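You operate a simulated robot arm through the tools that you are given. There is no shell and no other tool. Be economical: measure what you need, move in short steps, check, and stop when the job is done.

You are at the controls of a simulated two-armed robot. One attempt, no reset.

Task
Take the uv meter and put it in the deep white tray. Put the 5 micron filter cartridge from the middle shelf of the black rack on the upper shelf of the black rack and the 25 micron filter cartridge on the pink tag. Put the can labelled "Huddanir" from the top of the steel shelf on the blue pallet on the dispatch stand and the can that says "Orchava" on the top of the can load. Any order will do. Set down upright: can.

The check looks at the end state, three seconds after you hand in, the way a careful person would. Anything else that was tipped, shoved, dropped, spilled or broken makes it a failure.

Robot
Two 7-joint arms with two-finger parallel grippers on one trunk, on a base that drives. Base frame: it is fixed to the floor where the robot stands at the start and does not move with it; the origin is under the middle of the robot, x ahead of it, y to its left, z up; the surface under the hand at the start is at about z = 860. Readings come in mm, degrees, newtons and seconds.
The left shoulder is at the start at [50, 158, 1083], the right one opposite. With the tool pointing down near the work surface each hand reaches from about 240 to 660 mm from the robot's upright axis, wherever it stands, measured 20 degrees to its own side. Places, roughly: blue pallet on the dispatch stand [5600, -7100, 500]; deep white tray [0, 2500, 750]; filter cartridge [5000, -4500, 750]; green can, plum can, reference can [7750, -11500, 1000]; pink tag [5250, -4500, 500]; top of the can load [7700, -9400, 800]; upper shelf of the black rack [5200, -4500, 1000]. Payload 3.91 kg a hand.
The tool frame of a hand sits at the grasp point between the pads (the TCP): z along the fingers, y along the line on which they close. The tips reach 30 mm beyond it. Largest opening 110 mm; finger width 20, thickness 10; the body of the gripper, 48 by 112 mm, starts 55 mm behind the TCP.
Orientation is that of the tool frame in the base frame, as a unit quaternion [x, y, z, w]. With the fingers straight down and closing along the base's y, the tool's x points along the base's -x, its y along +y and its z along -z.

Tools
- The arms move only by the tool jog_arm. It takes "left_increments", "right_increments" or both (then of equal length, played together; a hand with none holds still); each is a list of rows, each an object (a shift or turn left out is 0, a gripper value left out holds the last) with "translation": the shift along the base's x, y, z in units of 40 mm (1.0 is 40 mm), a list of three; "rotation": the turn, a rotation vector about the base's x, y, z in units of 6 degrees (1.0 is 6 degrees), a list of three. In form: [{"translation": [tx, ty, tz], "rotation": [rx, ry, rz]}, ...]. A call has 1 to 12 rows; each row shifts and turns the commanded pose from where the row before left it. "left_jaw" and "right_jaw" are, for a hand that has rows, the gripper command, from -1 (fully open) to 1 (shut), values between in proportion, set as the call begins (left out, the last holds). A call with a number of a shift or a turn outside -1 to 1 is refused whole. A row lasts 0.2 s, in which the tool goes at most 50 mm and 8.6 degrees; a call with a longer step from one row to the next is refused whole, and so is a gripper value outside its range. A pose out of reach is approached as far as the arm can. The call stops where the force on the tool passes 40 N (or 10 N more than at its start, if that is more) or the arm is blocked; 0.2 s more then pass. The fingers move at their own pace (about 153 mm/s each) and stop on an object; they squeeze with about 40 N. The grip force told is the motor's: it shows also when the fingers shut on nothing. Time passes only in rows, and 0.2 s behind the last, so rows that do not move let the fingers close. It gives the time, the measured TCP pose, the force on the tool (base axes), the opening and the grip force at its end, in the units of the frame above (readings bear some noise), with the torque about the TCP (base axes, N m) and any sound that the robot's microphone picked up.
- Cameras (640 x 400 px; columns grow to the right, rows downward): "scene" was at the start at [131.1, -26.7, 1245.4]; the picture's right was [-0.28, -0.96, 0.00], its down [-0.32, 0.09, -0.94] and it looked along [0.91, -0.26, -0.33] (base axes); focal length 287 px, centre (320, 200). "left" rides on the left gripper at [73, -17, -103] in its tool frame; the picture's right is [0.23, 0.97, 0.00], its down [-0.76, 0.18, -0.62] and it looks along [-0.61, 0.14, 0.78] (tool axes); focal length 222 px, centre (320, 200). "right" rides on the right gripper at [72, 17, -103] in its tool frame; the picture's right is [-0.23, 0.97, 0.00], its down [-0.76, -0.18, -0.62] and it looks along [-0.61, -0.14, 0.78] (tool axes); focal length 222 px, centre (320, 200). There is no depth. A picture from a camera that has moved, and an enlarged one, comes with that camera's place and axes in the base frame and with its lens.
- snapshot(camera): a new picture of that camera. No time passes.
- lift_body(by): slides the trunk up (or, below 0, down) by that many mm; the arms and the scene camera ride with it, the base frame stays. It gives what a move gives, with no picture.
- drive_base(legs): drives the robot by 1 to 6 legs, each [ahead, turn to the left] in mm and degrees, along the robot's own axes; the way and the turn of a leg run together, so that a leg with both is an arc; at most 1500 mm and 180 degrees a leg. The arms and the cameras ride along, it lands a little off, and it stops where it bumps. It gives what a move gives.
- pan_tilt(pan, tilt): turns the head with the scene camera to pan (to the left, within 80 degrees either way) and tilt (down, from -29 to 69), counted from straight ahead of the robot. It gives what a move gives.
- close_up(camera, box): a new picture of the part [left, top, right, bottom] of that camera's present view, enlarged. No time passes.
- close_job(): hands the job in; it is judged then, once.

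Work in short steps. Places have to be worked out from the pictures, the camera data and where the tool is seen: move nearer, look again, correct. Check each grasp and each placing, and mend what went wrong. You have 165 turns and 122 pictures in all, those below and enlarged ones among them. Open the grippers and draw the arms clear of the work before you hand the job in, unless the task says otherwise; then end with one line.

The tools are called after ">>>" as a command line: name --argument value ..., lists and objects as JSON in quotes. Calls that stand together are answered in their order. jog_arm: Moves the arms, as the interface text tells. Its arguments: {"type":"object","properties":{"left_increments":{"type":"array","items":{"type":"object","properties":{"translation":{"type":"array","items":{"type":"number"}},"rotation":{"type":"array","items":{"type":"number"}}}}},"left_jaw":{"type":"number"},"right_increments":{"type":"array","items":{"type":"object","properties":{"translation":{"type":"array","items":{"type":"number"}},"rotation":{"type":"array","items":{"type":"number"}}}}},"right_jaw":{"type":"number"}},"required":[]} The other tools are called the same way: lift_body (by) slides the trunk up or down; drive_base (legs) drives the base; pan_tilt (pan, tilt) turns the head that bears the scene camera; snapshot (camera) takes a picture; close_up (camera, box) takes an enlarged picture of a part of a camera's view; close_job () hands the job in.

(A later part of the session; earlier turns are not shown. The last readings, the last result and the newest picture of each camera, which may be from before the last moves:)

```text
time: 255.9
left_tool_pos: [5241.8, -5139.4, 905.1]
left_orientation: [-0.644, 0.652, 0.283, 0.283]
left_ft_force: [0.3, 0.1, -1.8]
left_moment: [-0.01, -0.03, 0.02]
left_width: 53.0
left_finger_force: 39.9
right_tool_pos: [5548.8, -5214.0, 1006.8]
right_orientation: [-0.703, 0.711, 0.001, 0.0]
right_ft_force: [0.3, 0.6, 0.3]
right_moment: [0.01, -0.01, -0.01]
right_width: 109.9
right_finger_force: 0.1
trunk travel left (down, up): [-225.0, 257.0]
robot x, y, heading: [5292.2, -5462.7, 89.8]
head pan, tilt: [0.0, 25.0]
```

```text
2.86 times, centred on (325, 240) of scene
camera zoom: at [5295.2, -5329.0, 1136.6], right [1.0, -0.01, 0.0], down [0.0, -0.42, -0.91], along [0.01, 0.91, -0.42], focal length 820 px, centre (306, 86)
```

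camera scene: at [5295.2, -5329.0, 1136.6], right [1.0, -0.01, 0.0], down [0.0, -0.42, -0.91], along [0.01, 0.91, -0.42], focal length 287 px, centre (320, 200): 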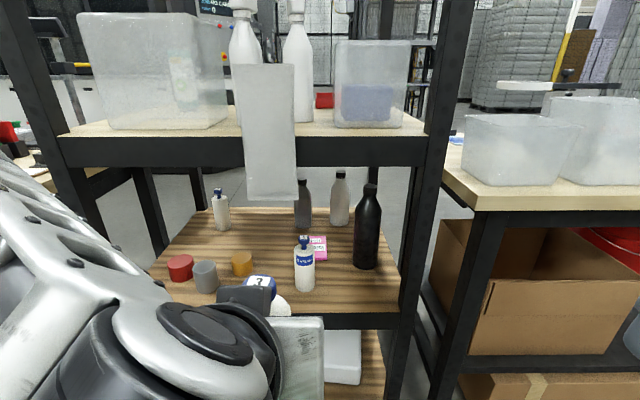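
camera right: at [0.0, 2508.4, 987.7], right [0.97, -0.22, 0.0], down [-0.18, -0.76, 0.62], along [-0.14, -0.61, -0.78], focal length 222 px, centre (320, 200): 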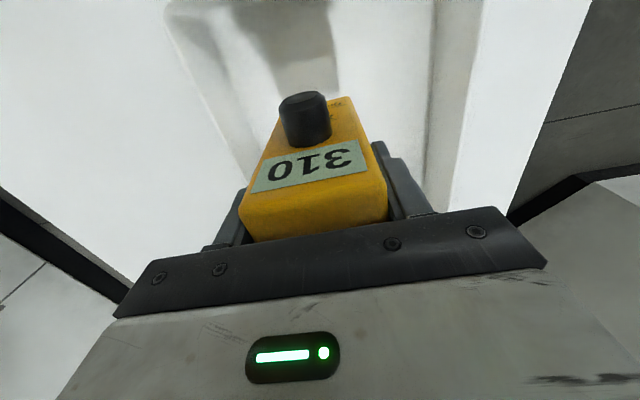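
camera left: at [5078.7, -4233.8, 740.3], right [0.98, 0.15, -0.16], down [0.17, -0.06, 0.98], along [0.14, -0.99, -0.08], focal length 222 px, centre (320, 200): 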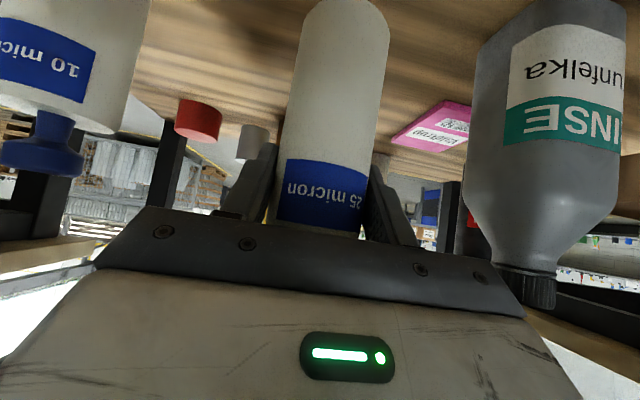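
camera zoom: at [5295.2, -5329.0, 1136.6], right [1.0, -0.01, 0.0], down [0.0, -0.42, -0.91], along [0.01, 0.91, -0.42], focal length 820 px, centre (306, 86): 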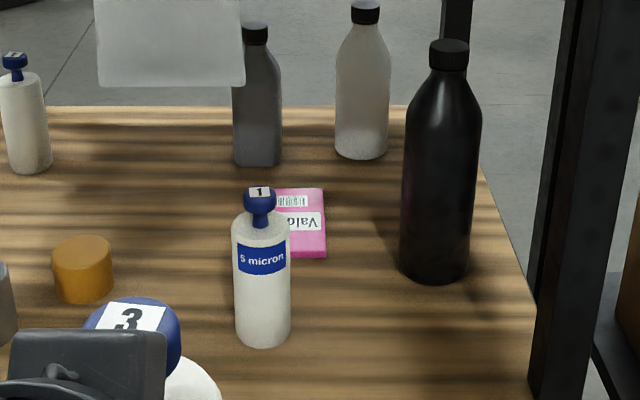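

"5 micron" confirmed at (5251,−4695). The sheet hangs at x≈5143–5250 down to z≈890 at the back beam, so I must stay below it. I tilt the right hand 48°, move the left hand aside, and lower the trunk.

>>> jog_arm --right_increments '[{"translation": [-0.46, 0.17, -0.24], "rotation": [1, 0, 0]}, {"translation": [-0.46, 0.17, -0.24], "rotation": [1, 0, 0]}, {"translation": [-0.46, 0.17, -0.24], "rotation": [1, 0, 0]}, {"translation": [-0.46, 0.17, -0.24], "rotation": [1, 0, 0]}, {"translation": [-0.46, 0.17, -0.24], "rotation": [1, 0, 0]}, {"translation": [-0.46, 0.17, -0.24], "rotation": [1, 0, 0]}, {"translation": [-0.46, 0.17, -0.24], "rotation": [1, 0, 0]}, {"translation": [-0.46, 0.17, -0.24], "rotation": [1, 0, 0]}, {}]' --left_increments '[{"translation": [-0.31, 0, 0]}, {"translation": [-0.31, 0, 0]}, {"translation": [-0.31, 0, 0]}, {"translation": [-0.31, 0, 0]}, {"translation": [-0.31, 0, 0]}, {"translation": [-0.31, 0, 0]}, {"translation": [-0.31, 0, 0]}, {"translation": [-0.31, 0, 0]}, {}]'

>>> lift_body --by -120

>>> snapshot --camera "scene"

```text
time: 257.9
left_tool_pos: [5183.7, -5094.1, 924.2]
left_orientation: [-0.644, 0.653, 0.282, 0.282]
left_ft_force: [-0.2, -0.9, -2.2]
left_moment: [0.02, -0.03, -0.03]
left_width: 52.9
left_finger_force: 40.0
left hand out of reach, approached as far as the arm can: row 1, 2, 3, 4, 5, 6, 7, 8
right_tool_pos: [5387.3, -5128.1, 961.5]
right_orientation: [-0.647, 0.647, 0.286, 0.285]
right_ft_force: [-0.2, 0.4, 1.5]
right_moment: [0.0, 0.03, 0.03]
right_width: 110.0
right_finger_force: 0.0
right hand out of reach, approached as far as the arm can: row 5, 6, 7, 8
trunk travel left (down, up): [-225.0, 257.0]
robot x, y, heading: [5292.6, -5461.6, 89.8]
head pan, tilt: [0.0, 25.0]
```

```text
time: 259.4
left_tool_pos: [5183.7, -5093.5, 805.2]
left_orientation: [-0.644, 0.652, 0.283, 0.282]
left_ft_force: [1.4, -0.7, -0.7]
left_moment: [0.01, -0.01, 0.0]
left_width: 53.1
left_finger_force: 40.7
right_tool_pos: [5387.3, -5127.7, 839.9]
right_orientation: [-0.647, 0.647, 0.285, 0.284]
right_ft_force: [0.3, -0.6, -0.1]
right_moment: [0.0, 0.01, -0.02]
right_width: 110.0
right_finger_force: 0.1
trunk travel left (down, up): [-105.0, 377.0]
robot x, y, heading: [5289.5, -5457.5, 89.5]
head pan, tilt: [0.0, 25.0]
```

```text
65 pictures are left
camera scene: at [5295.2, -5329.0, 1016.6], right [1.0, -0.01, 0.0], down [0.0, -0.42, -0.91], along [0.01, 0.91, -0.42], focal length 287 px, centre (320, 200)
```

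scene: 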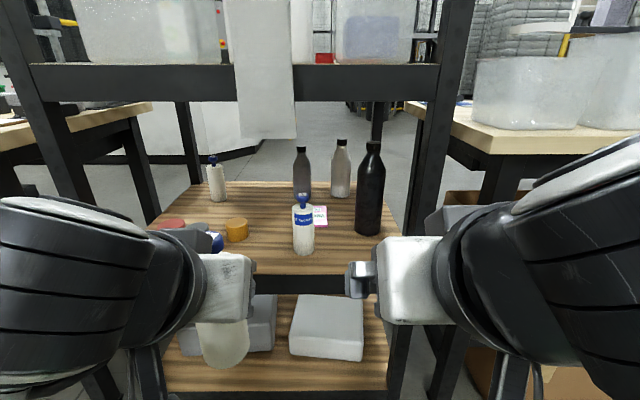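

Sheet parallax: it hangs at y≈−4825 with its bottom at z≈904. I lower both hands so they stay well below, then drive forward 280 mm.

>>> jog_arm --left_increments '[{"translation": [0, 0, -0.5]}, {"translation": [0, 0, -0.5]}, {"translation": [0, 0, -0.5]}, {}]' --right_increments '[{"translation": [0, 0, -0.9]}, {"translation": [0, 0, -0.9]}, {"translation": [0, 0, -0.9]}, {"translation": [0, 0, -0.8]}]'

>>> drive_base --legs '[[275, 0]]'

>>> snapshot --camera "scene"

>>> snapshot --camera "right"

```text
time: 260.4
left_tool_pos: [5190.4, -5083.5, 746.5]
left_orientation: [-0.644, 0.652, 0.284, 0.282]
left_ft_force: [-0.1, 1.0, -1.4]
left_moment: [-0.02, -0.01, 0.03]
left_width: 53.0
left_finger_force: 39.7
left hand out of reach, approached as far as the arm can: row 1, 2
right_tool_pos: [5396.9, -5085.8, 736.6]
right_orientation: [-0.647, 0.648, 0.285, 0.284]
right_ft_force: [0.2, 0.6, -0.3]
right_moment: [0.01, 0.0, -0.02]
right_width: 110.0
right_finger_force: 0.0
right hand out of reach, approached as far as the arm can: row 1, 2, 3, 4
trunk travel left (down, up): [-105.0, 377.0]
robot x, y, heading: [5293.5, -5457.8, 89.4]
head pan, tilt: [0.0, 25.0]
```

```text
time: 262.4
left_tool_pos: [5192.5, -4807.3, 745.2]
left_orientation: [-0.643, 0.653, 0.283, 0.283]
left_ft_force: [-0.4, -0.4, -1.5]
left_moment: [0.02, -0.01, -0.02]
left_width: 52.7
left_finger_force: 40.1
right_tool_pos: [5400.0, -4811.2, 736.7]
right_orientation: [-0.647, 0.648, 0.284, 0.283]
right_ft_force: [0.5, 0.1, 0.0]
right_moment: [-0.02, 0.01, 0.04]
right_width: 110.0
right_finger_force: 0.1
trunk travel left (down, up): [-105.0, 377.0]
robot x, y, heading: [5296.5, -5182.6, 89.6]
head pan, tilt: [0.0, 25.0]
```

```text
64 pictures are left
camera scene: at [5297.8, -5052.0, 1016.5], right [1.0, -0.01, 0.0], down [0.0, -0.42, -0.91], along [0.01, 0.91, -0.42], focal length 287 px, centre (320, 200)
```

scene: 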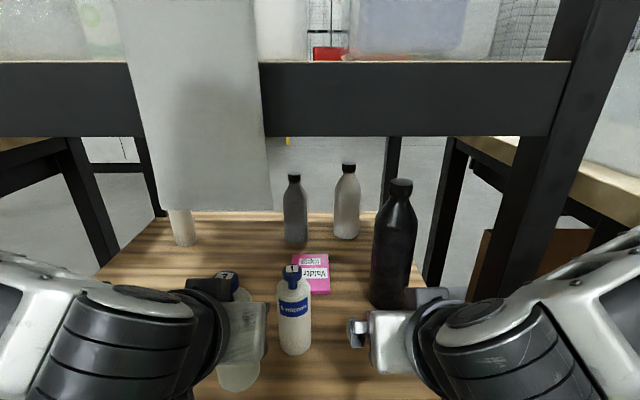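

```text
63 pictures are left
camera right: at [5383.8, -4934.8, 753.6], right [-0.97, 0.15, 0.17], down [0.18, 0.06, 0.98], along [0.14, 0.99, -0.08], focal length 222 px, centre (320, 200)
```

right: 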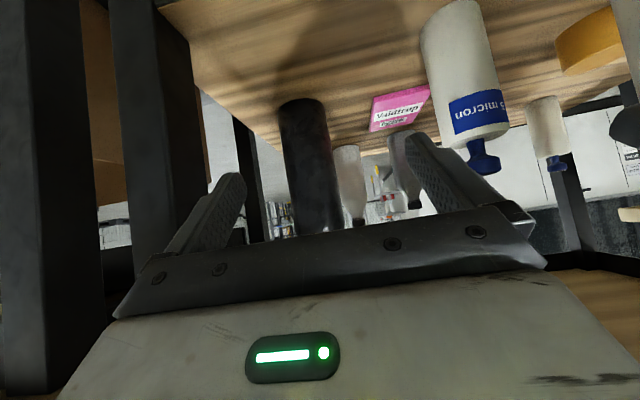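

The 25 micron needs regrasping at a flatter tilt later anyway (sheet), so I set it down now at a free spot ≈(5140,−4745) near the back edge, which also frees the left hand.

>>> jog_arm --left_increments '[{"translation": [-0.65, 0.5, -0.2]}, {"translation": [-0.65, 0.6, -0.2]}, {"translation": [0, 0.45, -0.3]}, {"translation": [0, 0, -0.5]}, {"translation": [0, 0, -0.25]}, {}]'

>>> snapshot --camera "left"

```text
time: 263.8
left_tool_pos: [5141.7, -4745.3, 689.4]
left_orientation: [-0.643, 0.653, 0.283, 0.283]
left_ft_force: [-1.1, -0.5, -2.3]
left_moment: [-0.01, 0.0, 0.01]
left_width: 52.9
left_finger_force: 39.9
right_tool_pos: [5399.7, -4809.7, 738.2]
right_orientation: [-0.647, 0.649, 0.284, 0.283]
right_ft_force: [-0.3, -0.2, -0.4]
right_moment: [0.0, 0.02, 0.02]
right_width: 109.8
right_finger_force: 0.2
trunk travel left (down, up): [-105.0, 377.0]
robot x, y, heading: [5295.2, -5184.7, 89.5]
head pan, tilt: [0.0, 25.0]
```

```text
62 pictures are left
camera left: at [5157.3, -4870.5, 707.2], right [-0.98, -0.14, -0.16], down [-0.17, 0.06, 0.98], along [-0.13, 0.99, -0.09], focal length 222 px, centre (320, 200)
```

left: 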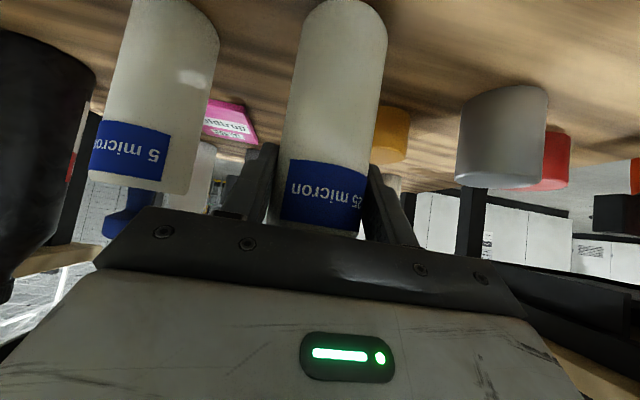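

Lower the last ~10 mm gently, looking for contact.

>>> jog_arm --left_increments '[{"translation": [0, 0, -0.08]}, {"translation": [0, 0, -0.08]}, {"translation": [0, 0, -0.07]}, {}]'

```text
time: 264.8
left_tool_pos: [5141.5, -4745.2, 679.2]
left_orientation: [-0.643, 0.654, 0.282, 0.282]
left_ft_force: [0.4, 0.2, -1.5]
left_moment: [-0.03, -0.04, -0.02]
left_width: 53.0
left_finger_force: 40.5
right_tool_pos: [5400.5, -4810.5, 737.9]
right_orientation: [-0.647, 0.649, 0.284, 0.283]
right_ft_force: [0.2, -0.4, 0.0]
right_moment: [0.02, -0.01, -0.01]
right_width: 110.1
right_finger_force: 0.0
trunk travel left (down, up): [-105.0, 377.0]
robot x, y, heading: [5294.8, -5184.1, 89.4]
head pan, tilt: [0.0, 25.0]
```

>>> jog_arm --left_increments '[{"translation": [0, 0, -0.05]}, {"translation": [0, 0, -0.05]}, {}]'

```text
time: 265.6
left_tool_pos: [5142.7, -4744.5, 678.9]
left_orientation: [-0.642, 0.652, 0.285, 0.285]
left_ft_force: [-3.3, -6.8, 24.8]
left_moment: [-0.64, -0.19, -0.03]
left_width: 52.8
left_finger_force: 39.5
right_tool_pos: [5400.3, -4810.4, 738.1]
right_orientation: [-0.647, 0.648, 0.286, 0.284]
right_ft_force: [-0.4, 0.4, 0.5]
right_moment: [0.03, -0.01, 0.0]
right_width: 110.0
right_finger_force: 0.0
trunk travel left (down, up): [-105.0, 377.0]
robot x, y, heading: [5292.9, -5181.1, 89.6]
head pan, tilt: [0.0, 25.0]
```

Contact at z≈679. Open and retract along −y.

>>> jog_arm --left_increments '[{"translation": [0, 0, 0.06]}, {}, {}]' --left_jaw -1

>>> jog_arm --left_increments '[{"translation": [0, -0.5, 0.1]}, {"translation": [0, -0.8, 0.2]}, {"translation": [-0.4, -0.8, 0.2]}, {"translation": [-0.8, -0.4, 0.2]}, {}]'

>>> snapshot --camera "scene"

```text
time: 266.4
left_tool_pos: [5141.2, -4745.0, 678.7]
left_orientation: [-0.643, 0.654, 0.281, 0.282]
left_ft_force: [1.1, 0.6, 0.2]
left_moment: [-0.02, -0.01, 0.01]
left_width: 110.0
left_finger_force: 0.1
right_tool_pos: [5400.4, -4808.2, 737.0]
right_orientation: [-0.647, 0.648, 0.285, 0.283]
right_ft_force: [0.9, 0.7, -1.4]
right_moment: [-0.01, -0.01, -0.08]
right_width: 110.2
right_finger_force: 0.0
trunk travel left (down, up): [-105.0, 377.0]
robot x, y, heading: [5294.1, -5180.7, 89.4]
head pan, tilt: [0.0, 25.0]
```

```text
time: 267.6
left_tool_pos: [5113.2, -4779.8, 693.9]
left_orientation: [-0.644, 0.653, 0.283, 0.282]
left_ft_force: [-0.2, -0.2, -0.4]
left_moment: [0.01, -0.01, 0.01]
left_width: 110.2
left_finger_force: 0.1
left hand out of reach, approached as far as the arm can: row 2, 3, 4
right_tool_pos: [5400.1, -4809.7, 737.6]
right_orientation: [-0.647, 0.648, 0.285, 0.283]
right_ft_force: [-0.2, -0.8, 0.2]
right_moment: [0.0, -0.03, -0.01]
right_width: 110.0
right_finger_force: 0.1
trunk travel left (down, up): [-105.0, 377.0]
robot x, y, heading: [5296.3, -5181.4, 89.4]
head pan, tilt: [0.0, 25.0]
```

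```text
61 pictures are left
camera scene: at [5297.8, -5052.0, 1016.5], right [1.0, -0.01, 0.0], down [0.0, -0.42, -0.91], along [0.01, 0.91, -0.42], focal length 287 px, centre (320, 200)
```

scene: 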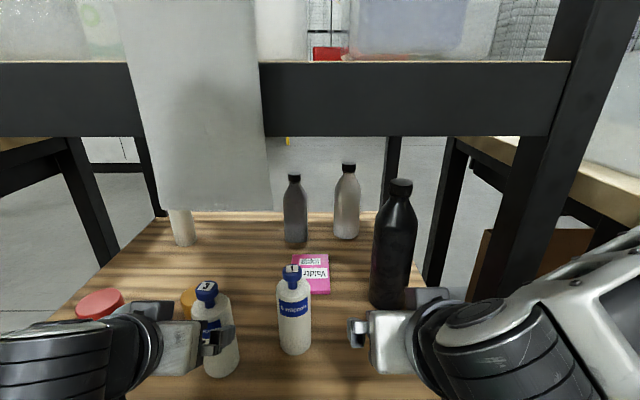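

The 25 micron stands free. Now the right hand: shift to x≈5259, lower to z≈678 while behind the 5 micron.

>>> jog_arm --right_increments '[{"translation": [-0.9, 0, 0]}, {"translation": [-0.9, 0, -0.3]}, {"translation": [-0.9, 0, -0.6]}, {"translation": [-0.8, 0.2, -0.6]}, {}]'

>>> snapshot --camera "right"

>>> snapshot --camera "scene"

```text
time: 268.8
left_tool_pos: [5113.2, -4779.6, 692.7]
left_orientation: [-0.643, 0.654, 0.282, 0.282]
left_ft_force: [0.3, 0.3, 0.8]
left_moment: [0.01, -0.02, -0.02]
left_width: 110.2
left_finger_force: 0.2
right_tool_pos: [5399.8, -4788.2, 729.3]
right_orientation: [-0.647, 0.648, 0.285, 0.283]
right_ft_force: [0.8, -0.1, -0.1]
right_moment: [0.02, 0.0, 0.02]
right_width: 110.1
right_finger_force: 0.1
right hand out of reach, approached as far as the arm can: row 1, 2, 3, 4
trunk travel left (down, up): [-105.0, 377.0]
robot x, y, heading: [5296.9, -5186.3, 89.7]
head pan, tilt: [0.0, 25.0]
```

```text
60 pictures are left
camera right: at [5382.7, -4912.5, 746.9], right [-0.97, 0.15, 0.17], down [0.18, 0.06, 0.98], along [0.14, 0.99, -0.08], focal length 222 px, centre (320, 200)
```

right: 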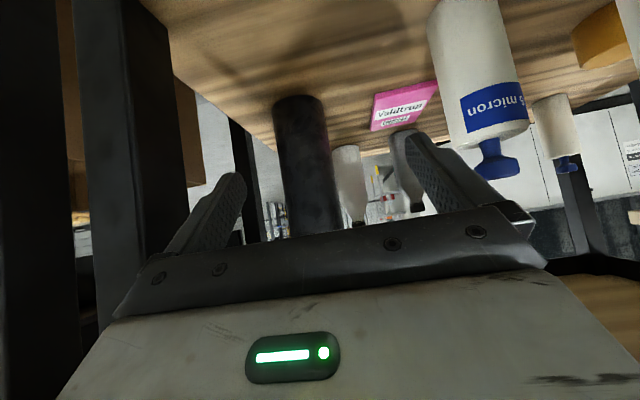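

```text
59 pictures are left
camera scene: at [5297.8, -5052.0, 1016.5], right [1.0, -0.01, 0.0], down [0.0, -0.42, -0.91], along [0.01, 0.91, -0.42], focal length 287 px, centre (320, 200)
```

scene: 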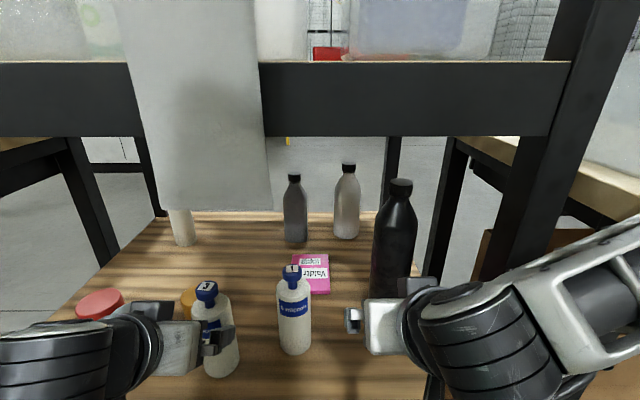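

The right arm is cramped inward at this short reach. I back the base off 200 mm, extend the right hand forward and inward in free space, then drive in with it.

>>> drive_base --legs '[[-220, 0]]'

>>> jog_arm --right_increments '[{"translation": [0, 0.8, 0]}, {"translation": [0, 0.8, 0]}, {"translation": [-0.8, 0.4, 0]}, {"translation": [-0.8, 0.2, -0.2]}, {"translation": [-0.8, 0, -0.4]}, {"translation": [-0.8, 0, -0.4]}, {"translation": [-0.35, 0, -0.3]}, {}]' --left_increments '[{}, {"translation": [-0.5, 0.5, 0]}, {"translation": [-0.5, 0, 0]}, {"translation": [-0.5, 0, 0]}, {"translation": [-0.5, 0, 0]}, {}, {}, {}]'

>>> snapshot --camera "scene"

>>> snapshot --camera "right"

```text
time: 270.5
left_tool_pos: [5110.1, -5000.1, 692.5]
left_orientation: [-0.644, 0.653, 0.282, 0.281]
left_ft_force: [0.3, 0.5, 0.6]
left_moment: [-0.01, -0.01, 0.0]
left_width: 109.9
left_finger_force: 0.0
right_tool_pos: [5396.7, -5006.8, 730.2]
right_orientation: [-0.647, 0.648, 0.284, 0.283]
right_ft_force: [0.3, 0.0, 0.1]
right_moment: [0.0, -0.03, 0.01]
right_width: 110.2
right_finger_force: 0.1
trunk travel left (down, up): [-105.0, 377.0]
robot x, y, heading: [5294.8, -5404.6, 89.5]
head pan, tilt: [0.0, 25.0]
```

```text
time: 272.3
left_tool_pos: [5029.2, -4979.1, 691.2]
left_orientation: [-0.643, 0.654, 0.282, 0.282]
left_ft_force: [0.0, 0.3, 0.0]
left_moment: [-0.02, -0.03, 0.0]
left_width: 109.9
left_finger_force: 0.1
right_tool_pos: [5396.7, -4942.1, 729.6]
right_orientation: [-0.648, 0.648, 0.285, 0.282]
right_ft_force: [-0.1, -0.1, 0.2]
right_moment: [-0.02, 0.0, 0.02]
right_width: 110.1
right_finger_force: 0.0
right hand out of reach, approached as far as the arm can: row 3, 4, 5, 6, 7
trunk travel left (down, up): [-105.0, 377.0]
robot x, y, heading: [5292.5, -5403.5, 89.2]
head pan, tilt: [0.0, 25.0]
```

```text
58 pictures are left
camera scene: at [5295.8, -5272.2, 1016.5], right [1.0, -0.01, 0.0], down [0.0, -0.42, -0.91], along [0.01, 0.91, -0.42], focal length 287 px, centre (320, 200)
```

scene: 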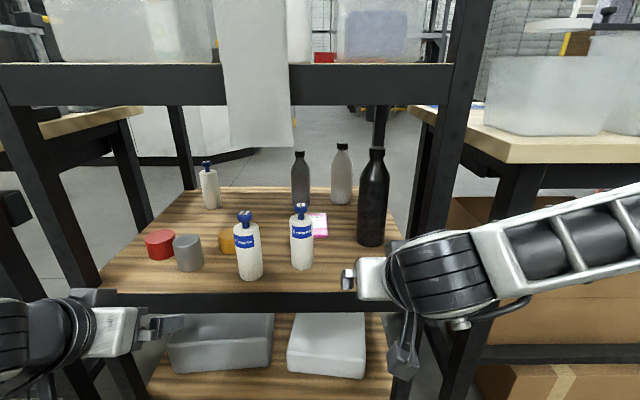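

```text
57 pictures are left
camera right: at [5381.1, -5066.7, 747.3], right [-0.97, 0.15, 0.17], down [0.18, 0.06, 0.98], along [0.14, 0.99, -0.08], focal length 222 px, centre (320, 200)
```

right: 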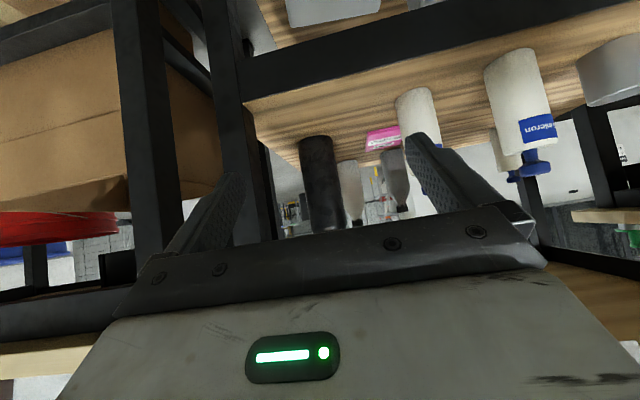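

The right arm won't go inward of ~100 mm lateral at this tilt. I instead shift the base ~140 mm to −x (S-move) so the hand lines up with the 5 micron.

>>> drive_base --legs '[[-380, 0], [0, 20], [410, 0], [0, -19.5]]'

>>> snapshot --camera "right"

>>> snapshot --camera "scene"

```text
time: 279.0
left_tool_pos: [4885.1, -4968.8, 693.3]
left_orientation: [-0.646, 0.651, 0.283, 0.281]
left_ft_force: [0.0, -0.4, 0.3]
left_moment: [-0.02, 0.02, 0.02]
left_width: 110.1
left_finger_force: 0.0
right_tool_pos: [5252.1, -4928.7, 731.9]
right_orientation: [0.65, -0.646, -0.286, -0.281]
right_ft_force: [-0.5, 0.0, 0.2]
right_moment: [0.0, 0.0, -0.02]
right_width: 109.9
right_finger_force: 0.1
trunk travel left (down, up): [-105.0, 377.0]
robot x, y, heading: [5149.3, -5388.2, 90.0]
head pan, tilt: [0.0, 25.0]
```

```text
56 pictures are left
camera right: at [5236.8, -5054.1, 747.4], right [-0.97, 0.15, 0.17], down [0.18, 0.06, 0.98], along [0.13, 0.99, -0.08], focal length 222 px, centre (320, 200)
```

right: 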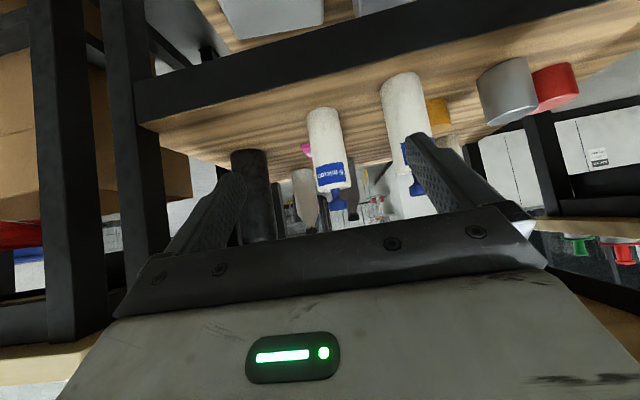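

```text
55 pictures are left
camera scene: at [5153.0, -5260.3, 1016.5], right [1.0, 0.0, 0.0], down [0.0, -0.42, -0.91], along [0.0, 0.91, -0.42], focal length 287 px, centre (320, 200)
```

scene: 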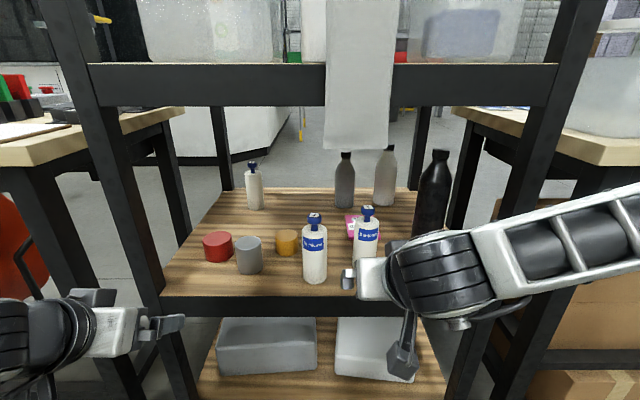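

Aligned: cartridge x≈5257, hand 5252. I lower the hand to z≈680 and extend a little before driving in.

>>> jog_arm --right_increments '[{"translation": [0.04, 0.4, -0.3]}, {"translation": [0.04, 0.4, -0.4]}, {"translation": [0.04, 0.4, -0.4]}, {"translation": [0, 0.2, -0.2]}, {}]'

```text
time: 280.2
left_tool_pos: [4884.5, -4968.7, 691.7]
left_orientation: [-0.646, 0.651, 0.284, 0.281]
left_ft_force: [-0.2, 0.4, 0.2]
left_moment: [-0.01, 0.01, 0.0]
left_width: 109.9
left_finger_force: 0.0
right_tool_pos: [5280.9, -4879.3, 690.5]
right_orientation: [0.65, -0.645, -0.287, -0.281]
right_ft_force: [0.1, -0.6, 0.2]
right_moment: [0.03, 0.01, 0.02]
right_width: 109.9
right_finger_force: 0.0
right hand out of reach, approached as far as the arm can: row 1, 2, 3, 4
trunk travel left (down, up): [-105.0, 377.0]
robot x, y, heading: [5152.2, -5388.1, 89.6]
head pan, tilt: [0.0, 25.0]
```

It drifted to x≈5281; a 2.2° base turn brings it in line. The left hand gets raised and moved off the rack post first; then I drive in 120 mm.

>>> jog_arm --left_increments '[{"translation": [0.4, -0.3, 0.8]}, {"translation": [0.4, -0.3, 0.8]}, {"translation": [0.4, -0.3, 0.8]}, {}]'

>>> drive_base --legs '[[0, 2.2], [110, 0]]'

>>> snapshot --camera "right"

>>> snapshot --camera "scene"

```text
time: 281.2
left_tool_pos: [4933.9, -4989.7, 790.8]
left_orientation: [-0.646, 0.651, 0.283, 0.28]
left_ft_force: [0.4, 0.6, 0.2]
left_moment: [-0.01, 0.03, 0.02]
left_width: 110.1
left_finger_force: 0.2
left hand out of reach, approached as far as the arm can: row 2, 3
right_tool_pos: [5280.6, -4879.5, 690.8]
right_orientation: [0.65, -0.645, -0.286, -0.281]
right_ft_force: [-0.7, 0.2, -0.4]
right_moment: [0.0, 0.03, -0.01]
right_width: 110.0
right_finger_force: 0.1
trunk travel left (down, up): [-105.0, 377.0]
robot x, y, heading: [5149.4, -5392.2, 89.8]
head pan, tilt: [0.0, 25.0]
```

```text
time: 282.8
left_tool_pos: [4914.6, -4888.5, 790.2]
left_orientation: [0.658, -0.64, -0.288, -0.275]
left_ft_force: [-0.4, -0.4, -0.2]
left_moment: [-0.04, 0.01, 0.0]
left_width: 109.8
left_finger_force: 0.0
right_tool_pos: [5258.6, -4766.8, 690.6]
right_orientation: [0.661, -0.634, -0.291, -0.275]
right_ft_force: [-0.2, -0.3, -0.7]
right_moment: [-0.02, -0.04, 0.0]
right_width: 110.1
right_finger_force: 0.1
trunk travel left (down, up): [-105.0, 377.0]
robot x, y, heading: [5148.8, -5281.4, 91.9]
head pan, tilt: [0.0, 25.0]
```

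```text
54 pictures are left
camera right: at [5247.6, -4891.9, 707.8], right [-0.98, 0.11, 0.17], down [0.18, 0.07, 0.98], along [0.1, 0.99, -0.08], focal length 222 px, centre (320, 200)
```

right: 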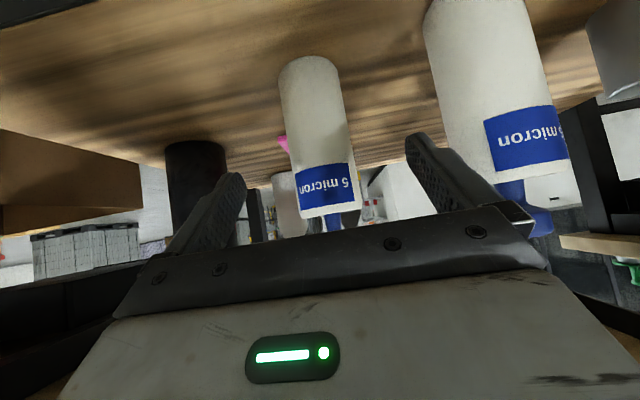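

```text
53 pictures are left
camera scene: at [5144.3, -5150.6, 1016.5], right [1.0, 0.03, 0.0], down [0.01, -0.42, -0.91], along [-0.03, 0.91, -0.42], focal length 287 px, centre (320, 200)
```

scene: 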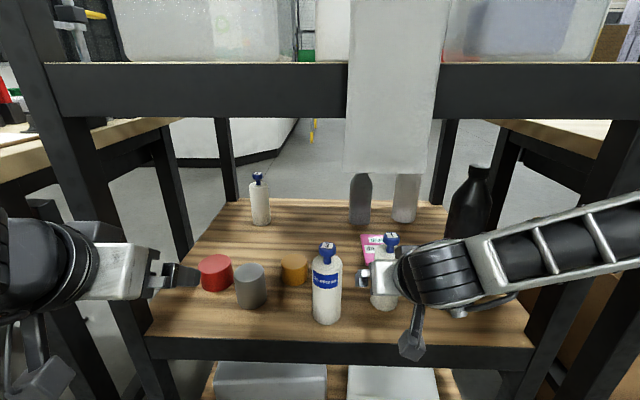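

The 5 micron is centred between the fingers. Drive the last 70 mm, then nudge down 8 mm.

>>> drive_base --legs '[[70, 0]]'

>>> jog_arm --right_increments '[{"translation": [0, 0, -0.2]}, {}]'

>>> snapshot --camera "right"

```text
time: 283.8
left_tool_pos: [4912.6, -4818.7, 789.7]
left_orientation: [0.657, -0.64, -0.288, -0.275]
left_ft_force: [0.5, 0.9, 0.2]
left_moment: [0.0, -0.01, -0.02]
left_width: 110.0
left_finger_force: 0.1
right_tool_pos: [5255.7, -4697.4, 690.6]
right_orientation: [0.662, -0.633, -0.292, -0.275]
right_ft_force: [-0.1, 0.2, -0.4]
right_moment: [0.02, -0.01, 0.01]
right_width: 110.0
right_finger_force: 0.1
trunk travel left (down, up): [-105.0, 377.0]
robot x, y, heading: [5143.2, -5212.1, 92.1]
head pan, tilt: [0.0, 25.0]
```

```text
time: 284.4
left_tool_pos: [4913.1, -4819.2, 790.4]
left_orientation: [0.658, -0.639, -0.288, -0.275]
left_ft_force: [-0.5, 0.2, -0.5]
left_moment: [0.01, 0.03, -0.02]
left_width: 110.0
left_finger_force: 0.1
right_tool_pos: [5259.4, -4696.6, 684.4]
right_orientation: [0.662, -0.633, -0.292, -0.275]
right_ft_force: [0.6, 0.3, -0.4]
right_moment: [0.01, 0.01, 0.03]
right_width: 110.0
right_finger_force: 0.1
right hand out of reach, approached as far as the arm can: row 1
trunk travel left (down, up): [-105.0, 377.0]
robot x, y, heading: [5144.3, -5217.2, 92.0]
head pan, tilt: [0.0, 25.0]
```

```text
52 pictures are left
camera right: at [5248.5, -4823.1, 701.7], right [-0.98, 0.11, 0.17], down [0.18, 0.07, 0.98], along [0.1, 0.99, -0.09], focal length 222 px, centre (320, 200)
```

right: 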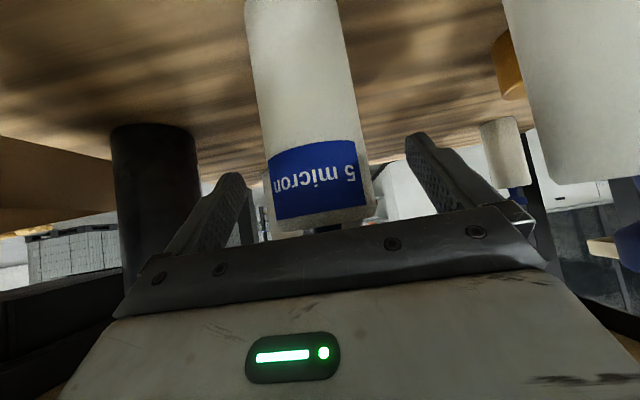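

Position matches the earlier good grasp. Close and lift.

>>> jog_arm --right_increments '[{}, {}, {}, {}]' --right_jaw 1

>>> jog_arm --right_increments '[{"translation": [0, 0, 0.4]}, {"translation": [0, 0, 0.5]}, {}]'

>>> snapshot --camera "right"

```text
time: 285.4
left_tool_pos: [4912.9, -4818.6, 789.9]
left_orientation: [0.658, -0.64, -0.287, -0.274]
left_ft_force: [0.0, 0.5, 0.4]
left_moment: [0.01, 0.0, -0.01]
left_width: 110.1
left_finger_force: 0.0
right_tool_pos: [5257.5, -4698.3, 685.8]
right_orientation: [0.662, -0.633, -0.292, -0.275]
right_ft_force: [-0.3, -0.5, 0.7]
right_moment: [-0.03, 0.02, -0.02]
right_width: 52.9
right_finger_force: 40.1
trunk travel left (down, up): [-105.0, 377.0]
robot x, y, heading: [5144.5, -5214.1, 91.9]
head pan, tilt: [0.0, 25.0]
```

```text
time: 286.2
left_tool_pos: [4913.0, -4819.5, 790.4]
left_orientation: [0.658, -0.64, -0.288, -0.274]
left_ft_force: [-0.1, -0.1, 1.5]
left_moment: [-0.01, 0.02, -0.01]
left_width: 110.2
left_finger_force: 0.1
right_tool_pos: [5257.7, -4697.7, 719.9]
right_orientation: [0.662, -0.634, -0.291, -0.275]
right_ft_force: [0.2, -1.7, -1.9]
right_moment: [0.03, -0.01, 0.0]
right_width: 52.7
right_finger_force: 39.8
trunk travel left (down, up): [-105.0, 377.0]
robot x, y, heading: [5143.6, -5210.5, 92.1]
head pan, tilt: [0.0, 25.0]
```

```text
51 pictures are left
camera right: at [5247.8, -4823.4, 737.3], right [-0.98, 0.11, 0.17], down [0.18, 0.07, 0.98], along [0.1, 0.99, -0.09], focal length 222 px, centre (320, 200)
```

right: 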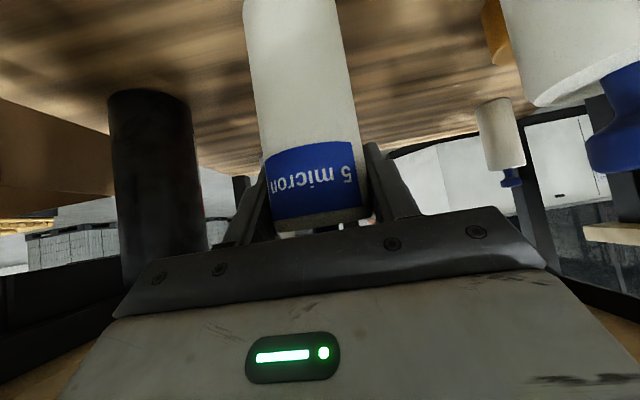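

Held. I noticed a free ~100 mm strip along the back edge of the upper shelf (items start at y≈−4694), so I can place the 5 micron from here. I back out, raise the trunk, and shift the right hand to x≈5350.

>>> drive_base --legs '[[-300, 0]]'

>>> lift_body --by 375

>>> jog_arm --right_increments '[{"translation": [0.6, 0, 0.5]}, {"translation": [0.6, 0, 0.5]}, {"translation": [0.6, 0, 0.5]}, {"translation": [0.6, 0, 0]}, {}]'

>>> pan_tilt --pan -10 --tilt 25

>>> snapshot --camera "scene"

```text
time: 288.2
left_tool_pos: [4923.4, -5118.9, 789.9]
left_orientation: [0.657, -0.639, -0.288, -0.276]
left_ft_force: [-0.9, -0.2, -0.1]
left_moment: [0.0, 0.01, 0.03]
left_width: 109.9
left_finger_force: 0.0
right_tool_pos: [5268.8, -4997.3, 719.8]
right_orientation: [0.662, -0.634, -0.291, -0.276]
right_ft_force: [0.5, -1.1, -1.2]
right_moment: [-0.03, 0.0, 0.01]
right_width: 52.7
right_finger_force: 40.4
trunk travel left (down, up): [-105.0, 377.0]
robot x, y, heading: [5153.2, -5510.9, 92.0]
head pan, tilt: [0.0, 25.0]
```

```text
time: 291.9
left_tool_pos: [4921.9, -5118.9, 1165.6]
left_orientation: [0.658, -0.639, -0.288, -0.275]
left_ft_force: [0.1, 0.0, 0.0]
left_moment: [0.0, -0.01, -0.06]
left_width: 109.9
left_finger_force: 0.0
right_tool_pos: [5269.3, -4998.7, 1095.5]
right_orientation: [0.662, -0.633, -0.292, -0.276]
right_ft_force: [0.4, -0.4, -0.4]
right_moment: [0.0, 0.01, 0.0]
right_width: 52.6
right_finger_force: 40.2
trunk travel left (down, up): [-480.0, 2.0]
robot x, y, heading: [5153.5, -5511.6, 92.1]
head pan, tilt: [0.0, 25.0]
```

```text
time: 293.1
left_tool_pos: [4924.1, -5118.8, 1166.3]
left_orientation: [0.658, -0.639, -0.289, -0.274]
left_ft_force: [0.4, -1.4, 0.2]
left_moment: [0.02, 0.0, 0.02]
left_width: 110.0
left_finger_force: 0.0
right_tool_pos: [5364.9, -4998.1, 1155.2]
right_orientation: [0.662, -0.634, -0.291, -0.275]
right_ft_force: [0.9, -0.4, -2.3]
right_moment: [0.01, 0.02, 0.01]
right_width: 52.9
right_finger_force: 39.9
trunk travel left (down, up): [-480.0, 2.0]
robot x, y, heading: [5156.8, -5513.8, 91.7]
head pan, tilt: [0.0, 25.0]
```

```text
time: 293.8
left_tool_pos: [4924.1, -5120.3, 1165.9]
left_orientation: [0.658, -0.64, -0.287, -0.275]
left_ft_force: [0.3, -0.2, -0.8]
left_moment: [-0.02, 0.0, 0.02]
left_width: 110.1
left_finger_force: 0.1
right_tool_pos: [5365.2, -4998.6, 1154.6]
right_orientation: [0.661, -0.633, -0.292, -0.276]
right_ft_force: [-0.3, -1.0, -1.1]
right_moment: [0.03, -0.02, 0.01]
right_width: 52.9
right_finger_force: 39.9
trunk travel left (down, up): [-480.0, 2.0]
robot x, y, heading: [5152.0, -5515.0, 92.0]
head pan, tilt: [-10.0, 25.0]
```

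```text
50 pictures are left
camera scene: at [5168.1, -5382.1, 1391.5], right [0.99, -0.14, 0.0], down [-0.06, -0.42, -0.91], along [0.13, 0.9, -0.42], focal length 287 px, centre (320, 200)
```

scene: 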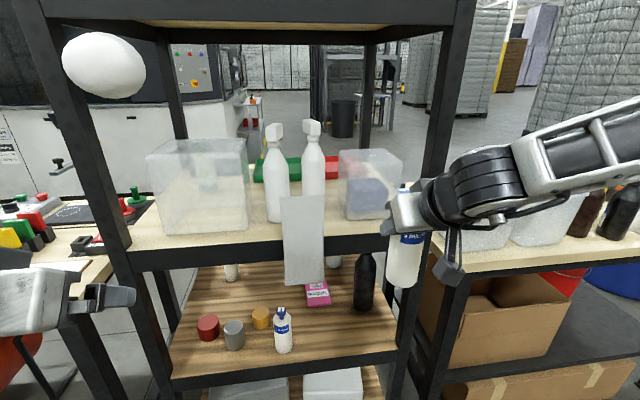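

Strip is enough at ≈(5313,−4738), between bottles and the right bin. I shift the hand −43 mm in x and drive forward in steps.

>>> jog_arm --right_increments '[{"translation": [-0.5, 0, 0.1]}, {"translation": [-0.55, 0, 0.1]}, {}]'

>>> drive_base --legs '[[130, 0]]'

>>> snapshot --camera "scene"

>>> snapshot --camera "right"

```text
time: 294.6
left_tool_pos: [4924.1, -5118.4, 1165.6]
left_orientation: [0.658, -0.639, -0.288, -0.274]
left_ft_force: [0.0, 0.2, 0.6]
left_moment: [-0.06, 0.0, -0.01]
left_width: 110.1
left_finger_force: 0.2
right_tool_pos: [5322.2, -4997.7, 1164.2]
right_orientation: [0.661, -0.634, -0.291, -0.275]
right_ft_force: [-0.1, -0.6, -1.5]
right_moment: [0.04, 0.02, 0.04]
right_width: 53.0
right_finger_force: 39.9
trunk travel left (down, up): [-480.0, 2.0]
robot x, y, heading: [5154.4, -5512.9, 92.0]
head pan, tilt: [-10.0, 25.0]
```

```text
time: 295.9
left_tool_pos: [4919.5, -4988.0, 1164.9]
left_orientation: [0.658, -0.64, -0.287, -0.275]
left_ft_force: [0.6, 0.4, 0.1]
left_moment: [-0.01, 0.0, -0.03]
left_width: 110.3
left_finger_force: 0.1
right_tool_pos: [5318.0, -4868.2, 1162.4]
right_orientation: [0.662, -0.634, -0.291, -0.275]
right_ft_force: [0.2, 1.0, -1.4]
right_moment: [0.0, 0.04, -0.03]
right_width: 52.9
right_finger_force: 39.6
trunk travel left (down, up): [-480.0, 2.0]
robot x, y, heading: [5149.8, -5388.0, 91.7]
head pan, tilt: [-10.0, 25.0]
```

```text
49 pictures are left
camera scene: at [5163.9, -5251.9, 1391.4], right [0.99, -0.14, 0.0], down [-0.06, -0.42, -0.91], along [0.13, 0.9, -0.42], focal length 287 px, centre (320, 200)
```

scene: 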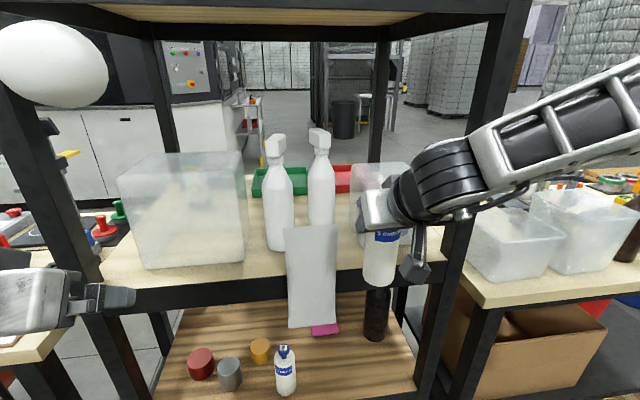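

```text
48 pictures are left
camera right: at [5307.8, -4993.7, 1179.8], right [-0.98, 0.11, 0.17], down [0.18, 0.07, 0.98], along [0.1, 0.99, -0.09], focal length 222 px, centre (320, 200)
```

right: 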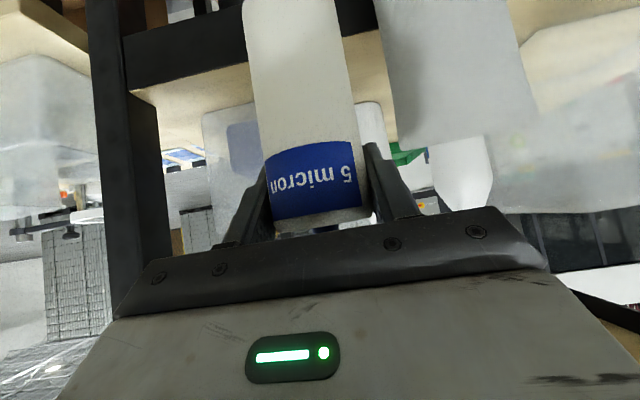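

Clear of the sheet by >10 mm. Drive forward 126 mm to y≈−4742.

>>> drive_base --legs '[[126, 0]]'

>>> close_up --camera "scene" --box '[230, 100, 500, 340]'

>>> snapshot --camera "right"

```text
time: 297.1
left_tool_pos: [4916.5, -4888.1, 1164.3]
left_orientation: [0.657, -0.64, -0.288, -0.275]
left_ft_force: [-1.2, 0.0, 0.3]
left_moment: [0.03, 0.02, 0.0]
left_width: 109.9
left_finger_force: 0.0
right_tool_pos: [5315.6, -4771.4, 1161.6]
right_orientation: [0.661, -0.637, -0.288, -0.273]
right_ft_force: [0.2, -0.3, -1.7]
right_moment: [0.01, 0.0, -0.01]
right_width: 52.9
right_finger_force: 40.2
trunk travel left (down, up): [-480.0, 2.0]
robot x, y, heading: [5147.1, -5283.1, 91.9]
head pan, tilt: [-10.0, 25.0]
stopped in leg 1: the force on the tool passed its limit at 183 N (the readings are from after the stop); the commanded pose is now the measured one
```

```text
1.67 times, centred on (365, 220) of scene
camera zoom: at [5160.9, -5152.3, 1391.4], right [0.99, -0.14, 0.0], down [-0.06, -0.42, -0.91], along [0.13, 0.9, -0.42], focal length 478 px, centre (245, 167)
```

zoom: 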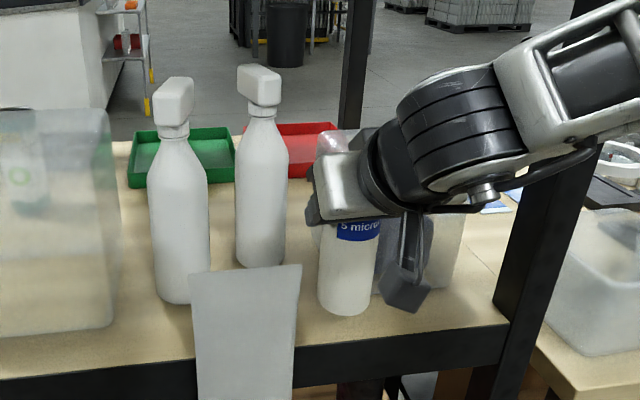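

```text
46 pictures are left
camera right: at [5304.1, -4897.9, 1179.6], right [-0.98, 0.12, 0.17], down [0.18, 0.08, 0.98], along [0.1, 0.99, -0.1], focal length 222 px, centre (320, 200)
```

right: 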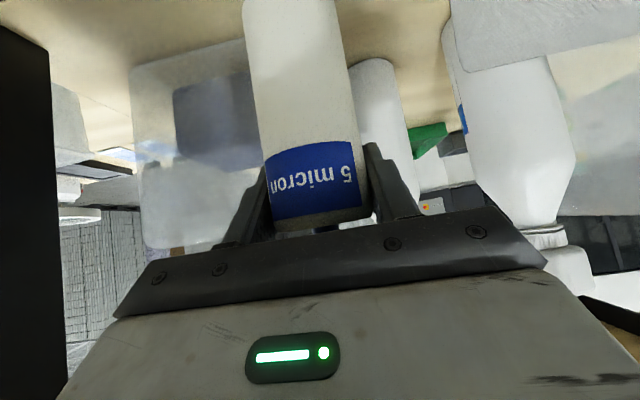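

Contact: the bin flares out at its top (front ≈−4745), so this strip is too tight. I back out and check the bin, and will place it from the front behind the PASS tray instead.

>>> drive_base --legs '[[-230, 0]]'

>>> snapshot --camera "scene"

```text
time: 298.8
left_tool_pos: [4923.1, -5120.6, 1165.4]
left_orientation: [0.657, -0.64, -0.287, -0.276]
left_ft_force: [0.2, 0.0, 0.0]
left_moment: [0.01, 0.0, 0.02]
left_width: 109.6
left_finger_force: 0.0
right_tool_pos: [5323.6, -5004.8, 1161.8]
right_orientation: [0.66, -0.638, -0.287, -0.273]
right_ft_force: [-0.6, -0.2, -1.8]
right_moment: [0.04, -0.01, -0.03]
right_width: 52.8
right_finger_force: 40.0
trunk travel left (down, up): [-480.0, 2.0]
robot x, y, heading: [5154.0, -5512.1, 91.5]
head pan, tilt: [-10.0, 25.0]
```

```text
45 pictures are left
camera scene: at [5168.2, -5384.4, 1391.6], right [0.99, -0.14, 0.0], down [-0.06, -0.42, -0.91], along [0.13, 0.9, -0.42], focal length 287 px, centre (320, 200)
```

scene: 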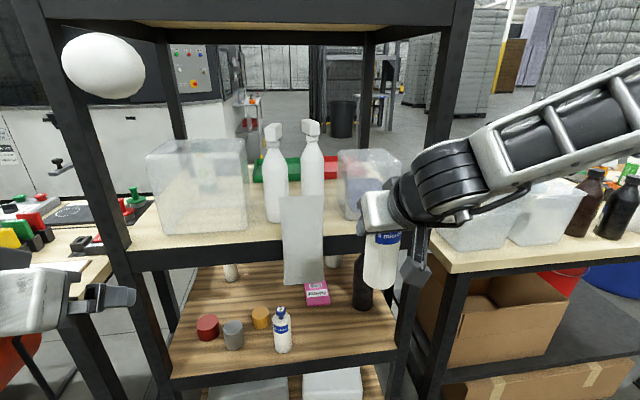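

The bin hasn't visibly moved (same pixels as before). Now I drive round to the rack's front with the 5 micron.

>>> drive_base --legs '[[-70, 0], [0, -87], [1500, 0], [1500, 0], [460, 0], [0, 97.5]]'

>>> drive_base --legs '[[1500, 0], [440, 0], [0, 77.5], [1500, 0], [1500, 0]]'

```text
time: 324.0
left_tool_pos: [8314.0, -4918.0, 1165.9]
left_orientation: [0.707, -0.584, -0.309, -0.251]
left_ft_force: [1.0, 0.5, -0.1]
left_moment: [0.0, -0.02, -0.01]
left_width: 109.9
left_finger_force: 0.0
right_tool_pos: [8688.3, -4737.4, 1160.8]
right_orientation: [0.71, -0.581, -0.31, -0.249]
right_ft_force: [0.2, -0.3, -1.5]
right_moment: [0.02, 0.03, -0.03]
right_width: 52.9
right_finger_force: 40.6
trunk travel left (down, up): [-480.0, 2.0]
robot x, y, heading: [8605.8, -5271.0, 101.4]
head pan, tilt: [-10.0, 25.0]
```

```text
time: 351.1
left_tool_pos: [4832.7, -3574.8, 1164.5]
left_orientation: [0.917, -0.004, -0.398, 0.002]
left_ft_force: [-0.5, -0.2, 0.0]
left_moment: [0.0, -0.01, -0.02]
left_width: 109.9
left_finger_force: 0.0
right_tool_pos: [4731.5, -3171.6, 1160.8]
right_orientation: [0.918, 0.0, -0.396, 0.003]
right_ft_force: [0.2, 0.2, -2.0]
right_moment: [0.0, 0.01, 0.01]
right_width: 53.3
right_finger_force: 39.6
trunk travel left (down, up): [-480.0, 2.0]
robot x, y, heading: [5234.7, -3357.0, 179.6]
head pan, tilt: [-10.0, 25.0]
```

I line up with the rack front (heading −90°), right hand aimed at x≈5110, and bring the left hand inward to clear the rack post.

>>> drive_base --legs '[[-60, 0], [0, 90.4], [200, 0]]'

>>> jog_arm --left_increments '[{"translation": [-0.6, 0, 0.2]}, {"translation": [-0.6, 0, 0.2]}, {"translation": [-0.6, 0, 0.2]}, {"translation": [-0.6, 0, 0.2]}, {"translation": [-0.6, 0, 0.2]}, {}]' --right_increments '[{"translation": [0, 0, 0.2]}, {"translation": [0, 0, 0.2]}, {"translation": [0, 0, 0.2]}, {"translation": [0, 0, 0.2]}, {"translation": [0, 0, 0.2]}, {}]'

>>> snapshot --camera "scene"

```text
time: 357.1
left_tool_pos: [5511.6, -3959.7, 1166.5]
left_orientation: [0.651, 0.647, -0.279, 0.283]
left_ft_force: [0.8, 0.1, -0.2]
left_moment: [0.02, 0.0, -0.02]
left_width: 110.2
left_finger_force: 0.2
right_tool_pos: [5110.0, -4061.8, 1161.4]
right_orientation: [0.649, 0.649, -0.278, 0.283]
right_ft_force: [0.0, -1.1, -1.7]
right_moment: [0.03, 0.0, 0.05]
right_width: 52.7
right_finger_force: 40.1
trunk travel left (down, up): [-480.0, 2.0]
robot x, y, heading: [5295.2, -3559.3, -90.0]
head pan, tilt: [-10.0, 25.0]
```

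```text
time: 358.5
left_tool_pos: [5392.1, -3958.7, 1206.2]
left_orientation: [0.651, 0.647, -0.28, 0.283]
left_ft_force: [0.0, -0.1, 0.2]
left_moment: [0.01, 0.0, -0.05]
left_width: 110.0
left_finger_force: 0.0
right_tool_pos: [5110.8, -4063.0, 1202.9]
right_orientation: [0.649, 0.65, -0.278, 0.283]
right_ft_force: [-0.2, -0.7, -1.8]
right_moment: [-0.02, -0.01, 0.01]
right_width: 53.1
right_finger_force: 40.2
trunk travel left (down, up): [-480.0, 2.0]
robot x, y, heading: [5292.1, -3561.1, -90.0]
head pan, tilt: [-10.0, 25.0]
```

```text
44 pictures are left
camera scene: at [5280.5, -3689.1, 1391.5], right [-0.98, 0.17, 0.0], down [0.07, 0.42, -0.91], along [-0.16, -0.89, -0.42], focal length 287 px, centre (320, 200)
```

scene: 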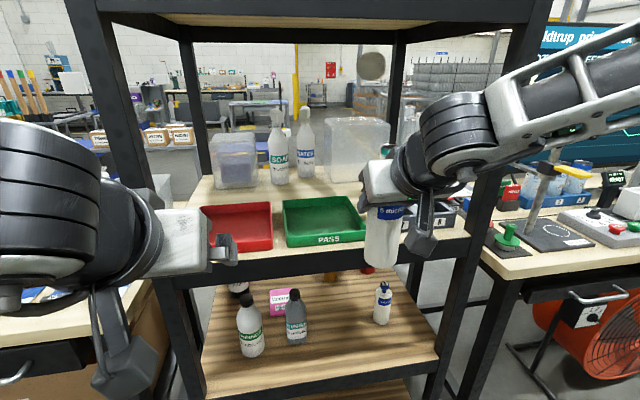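

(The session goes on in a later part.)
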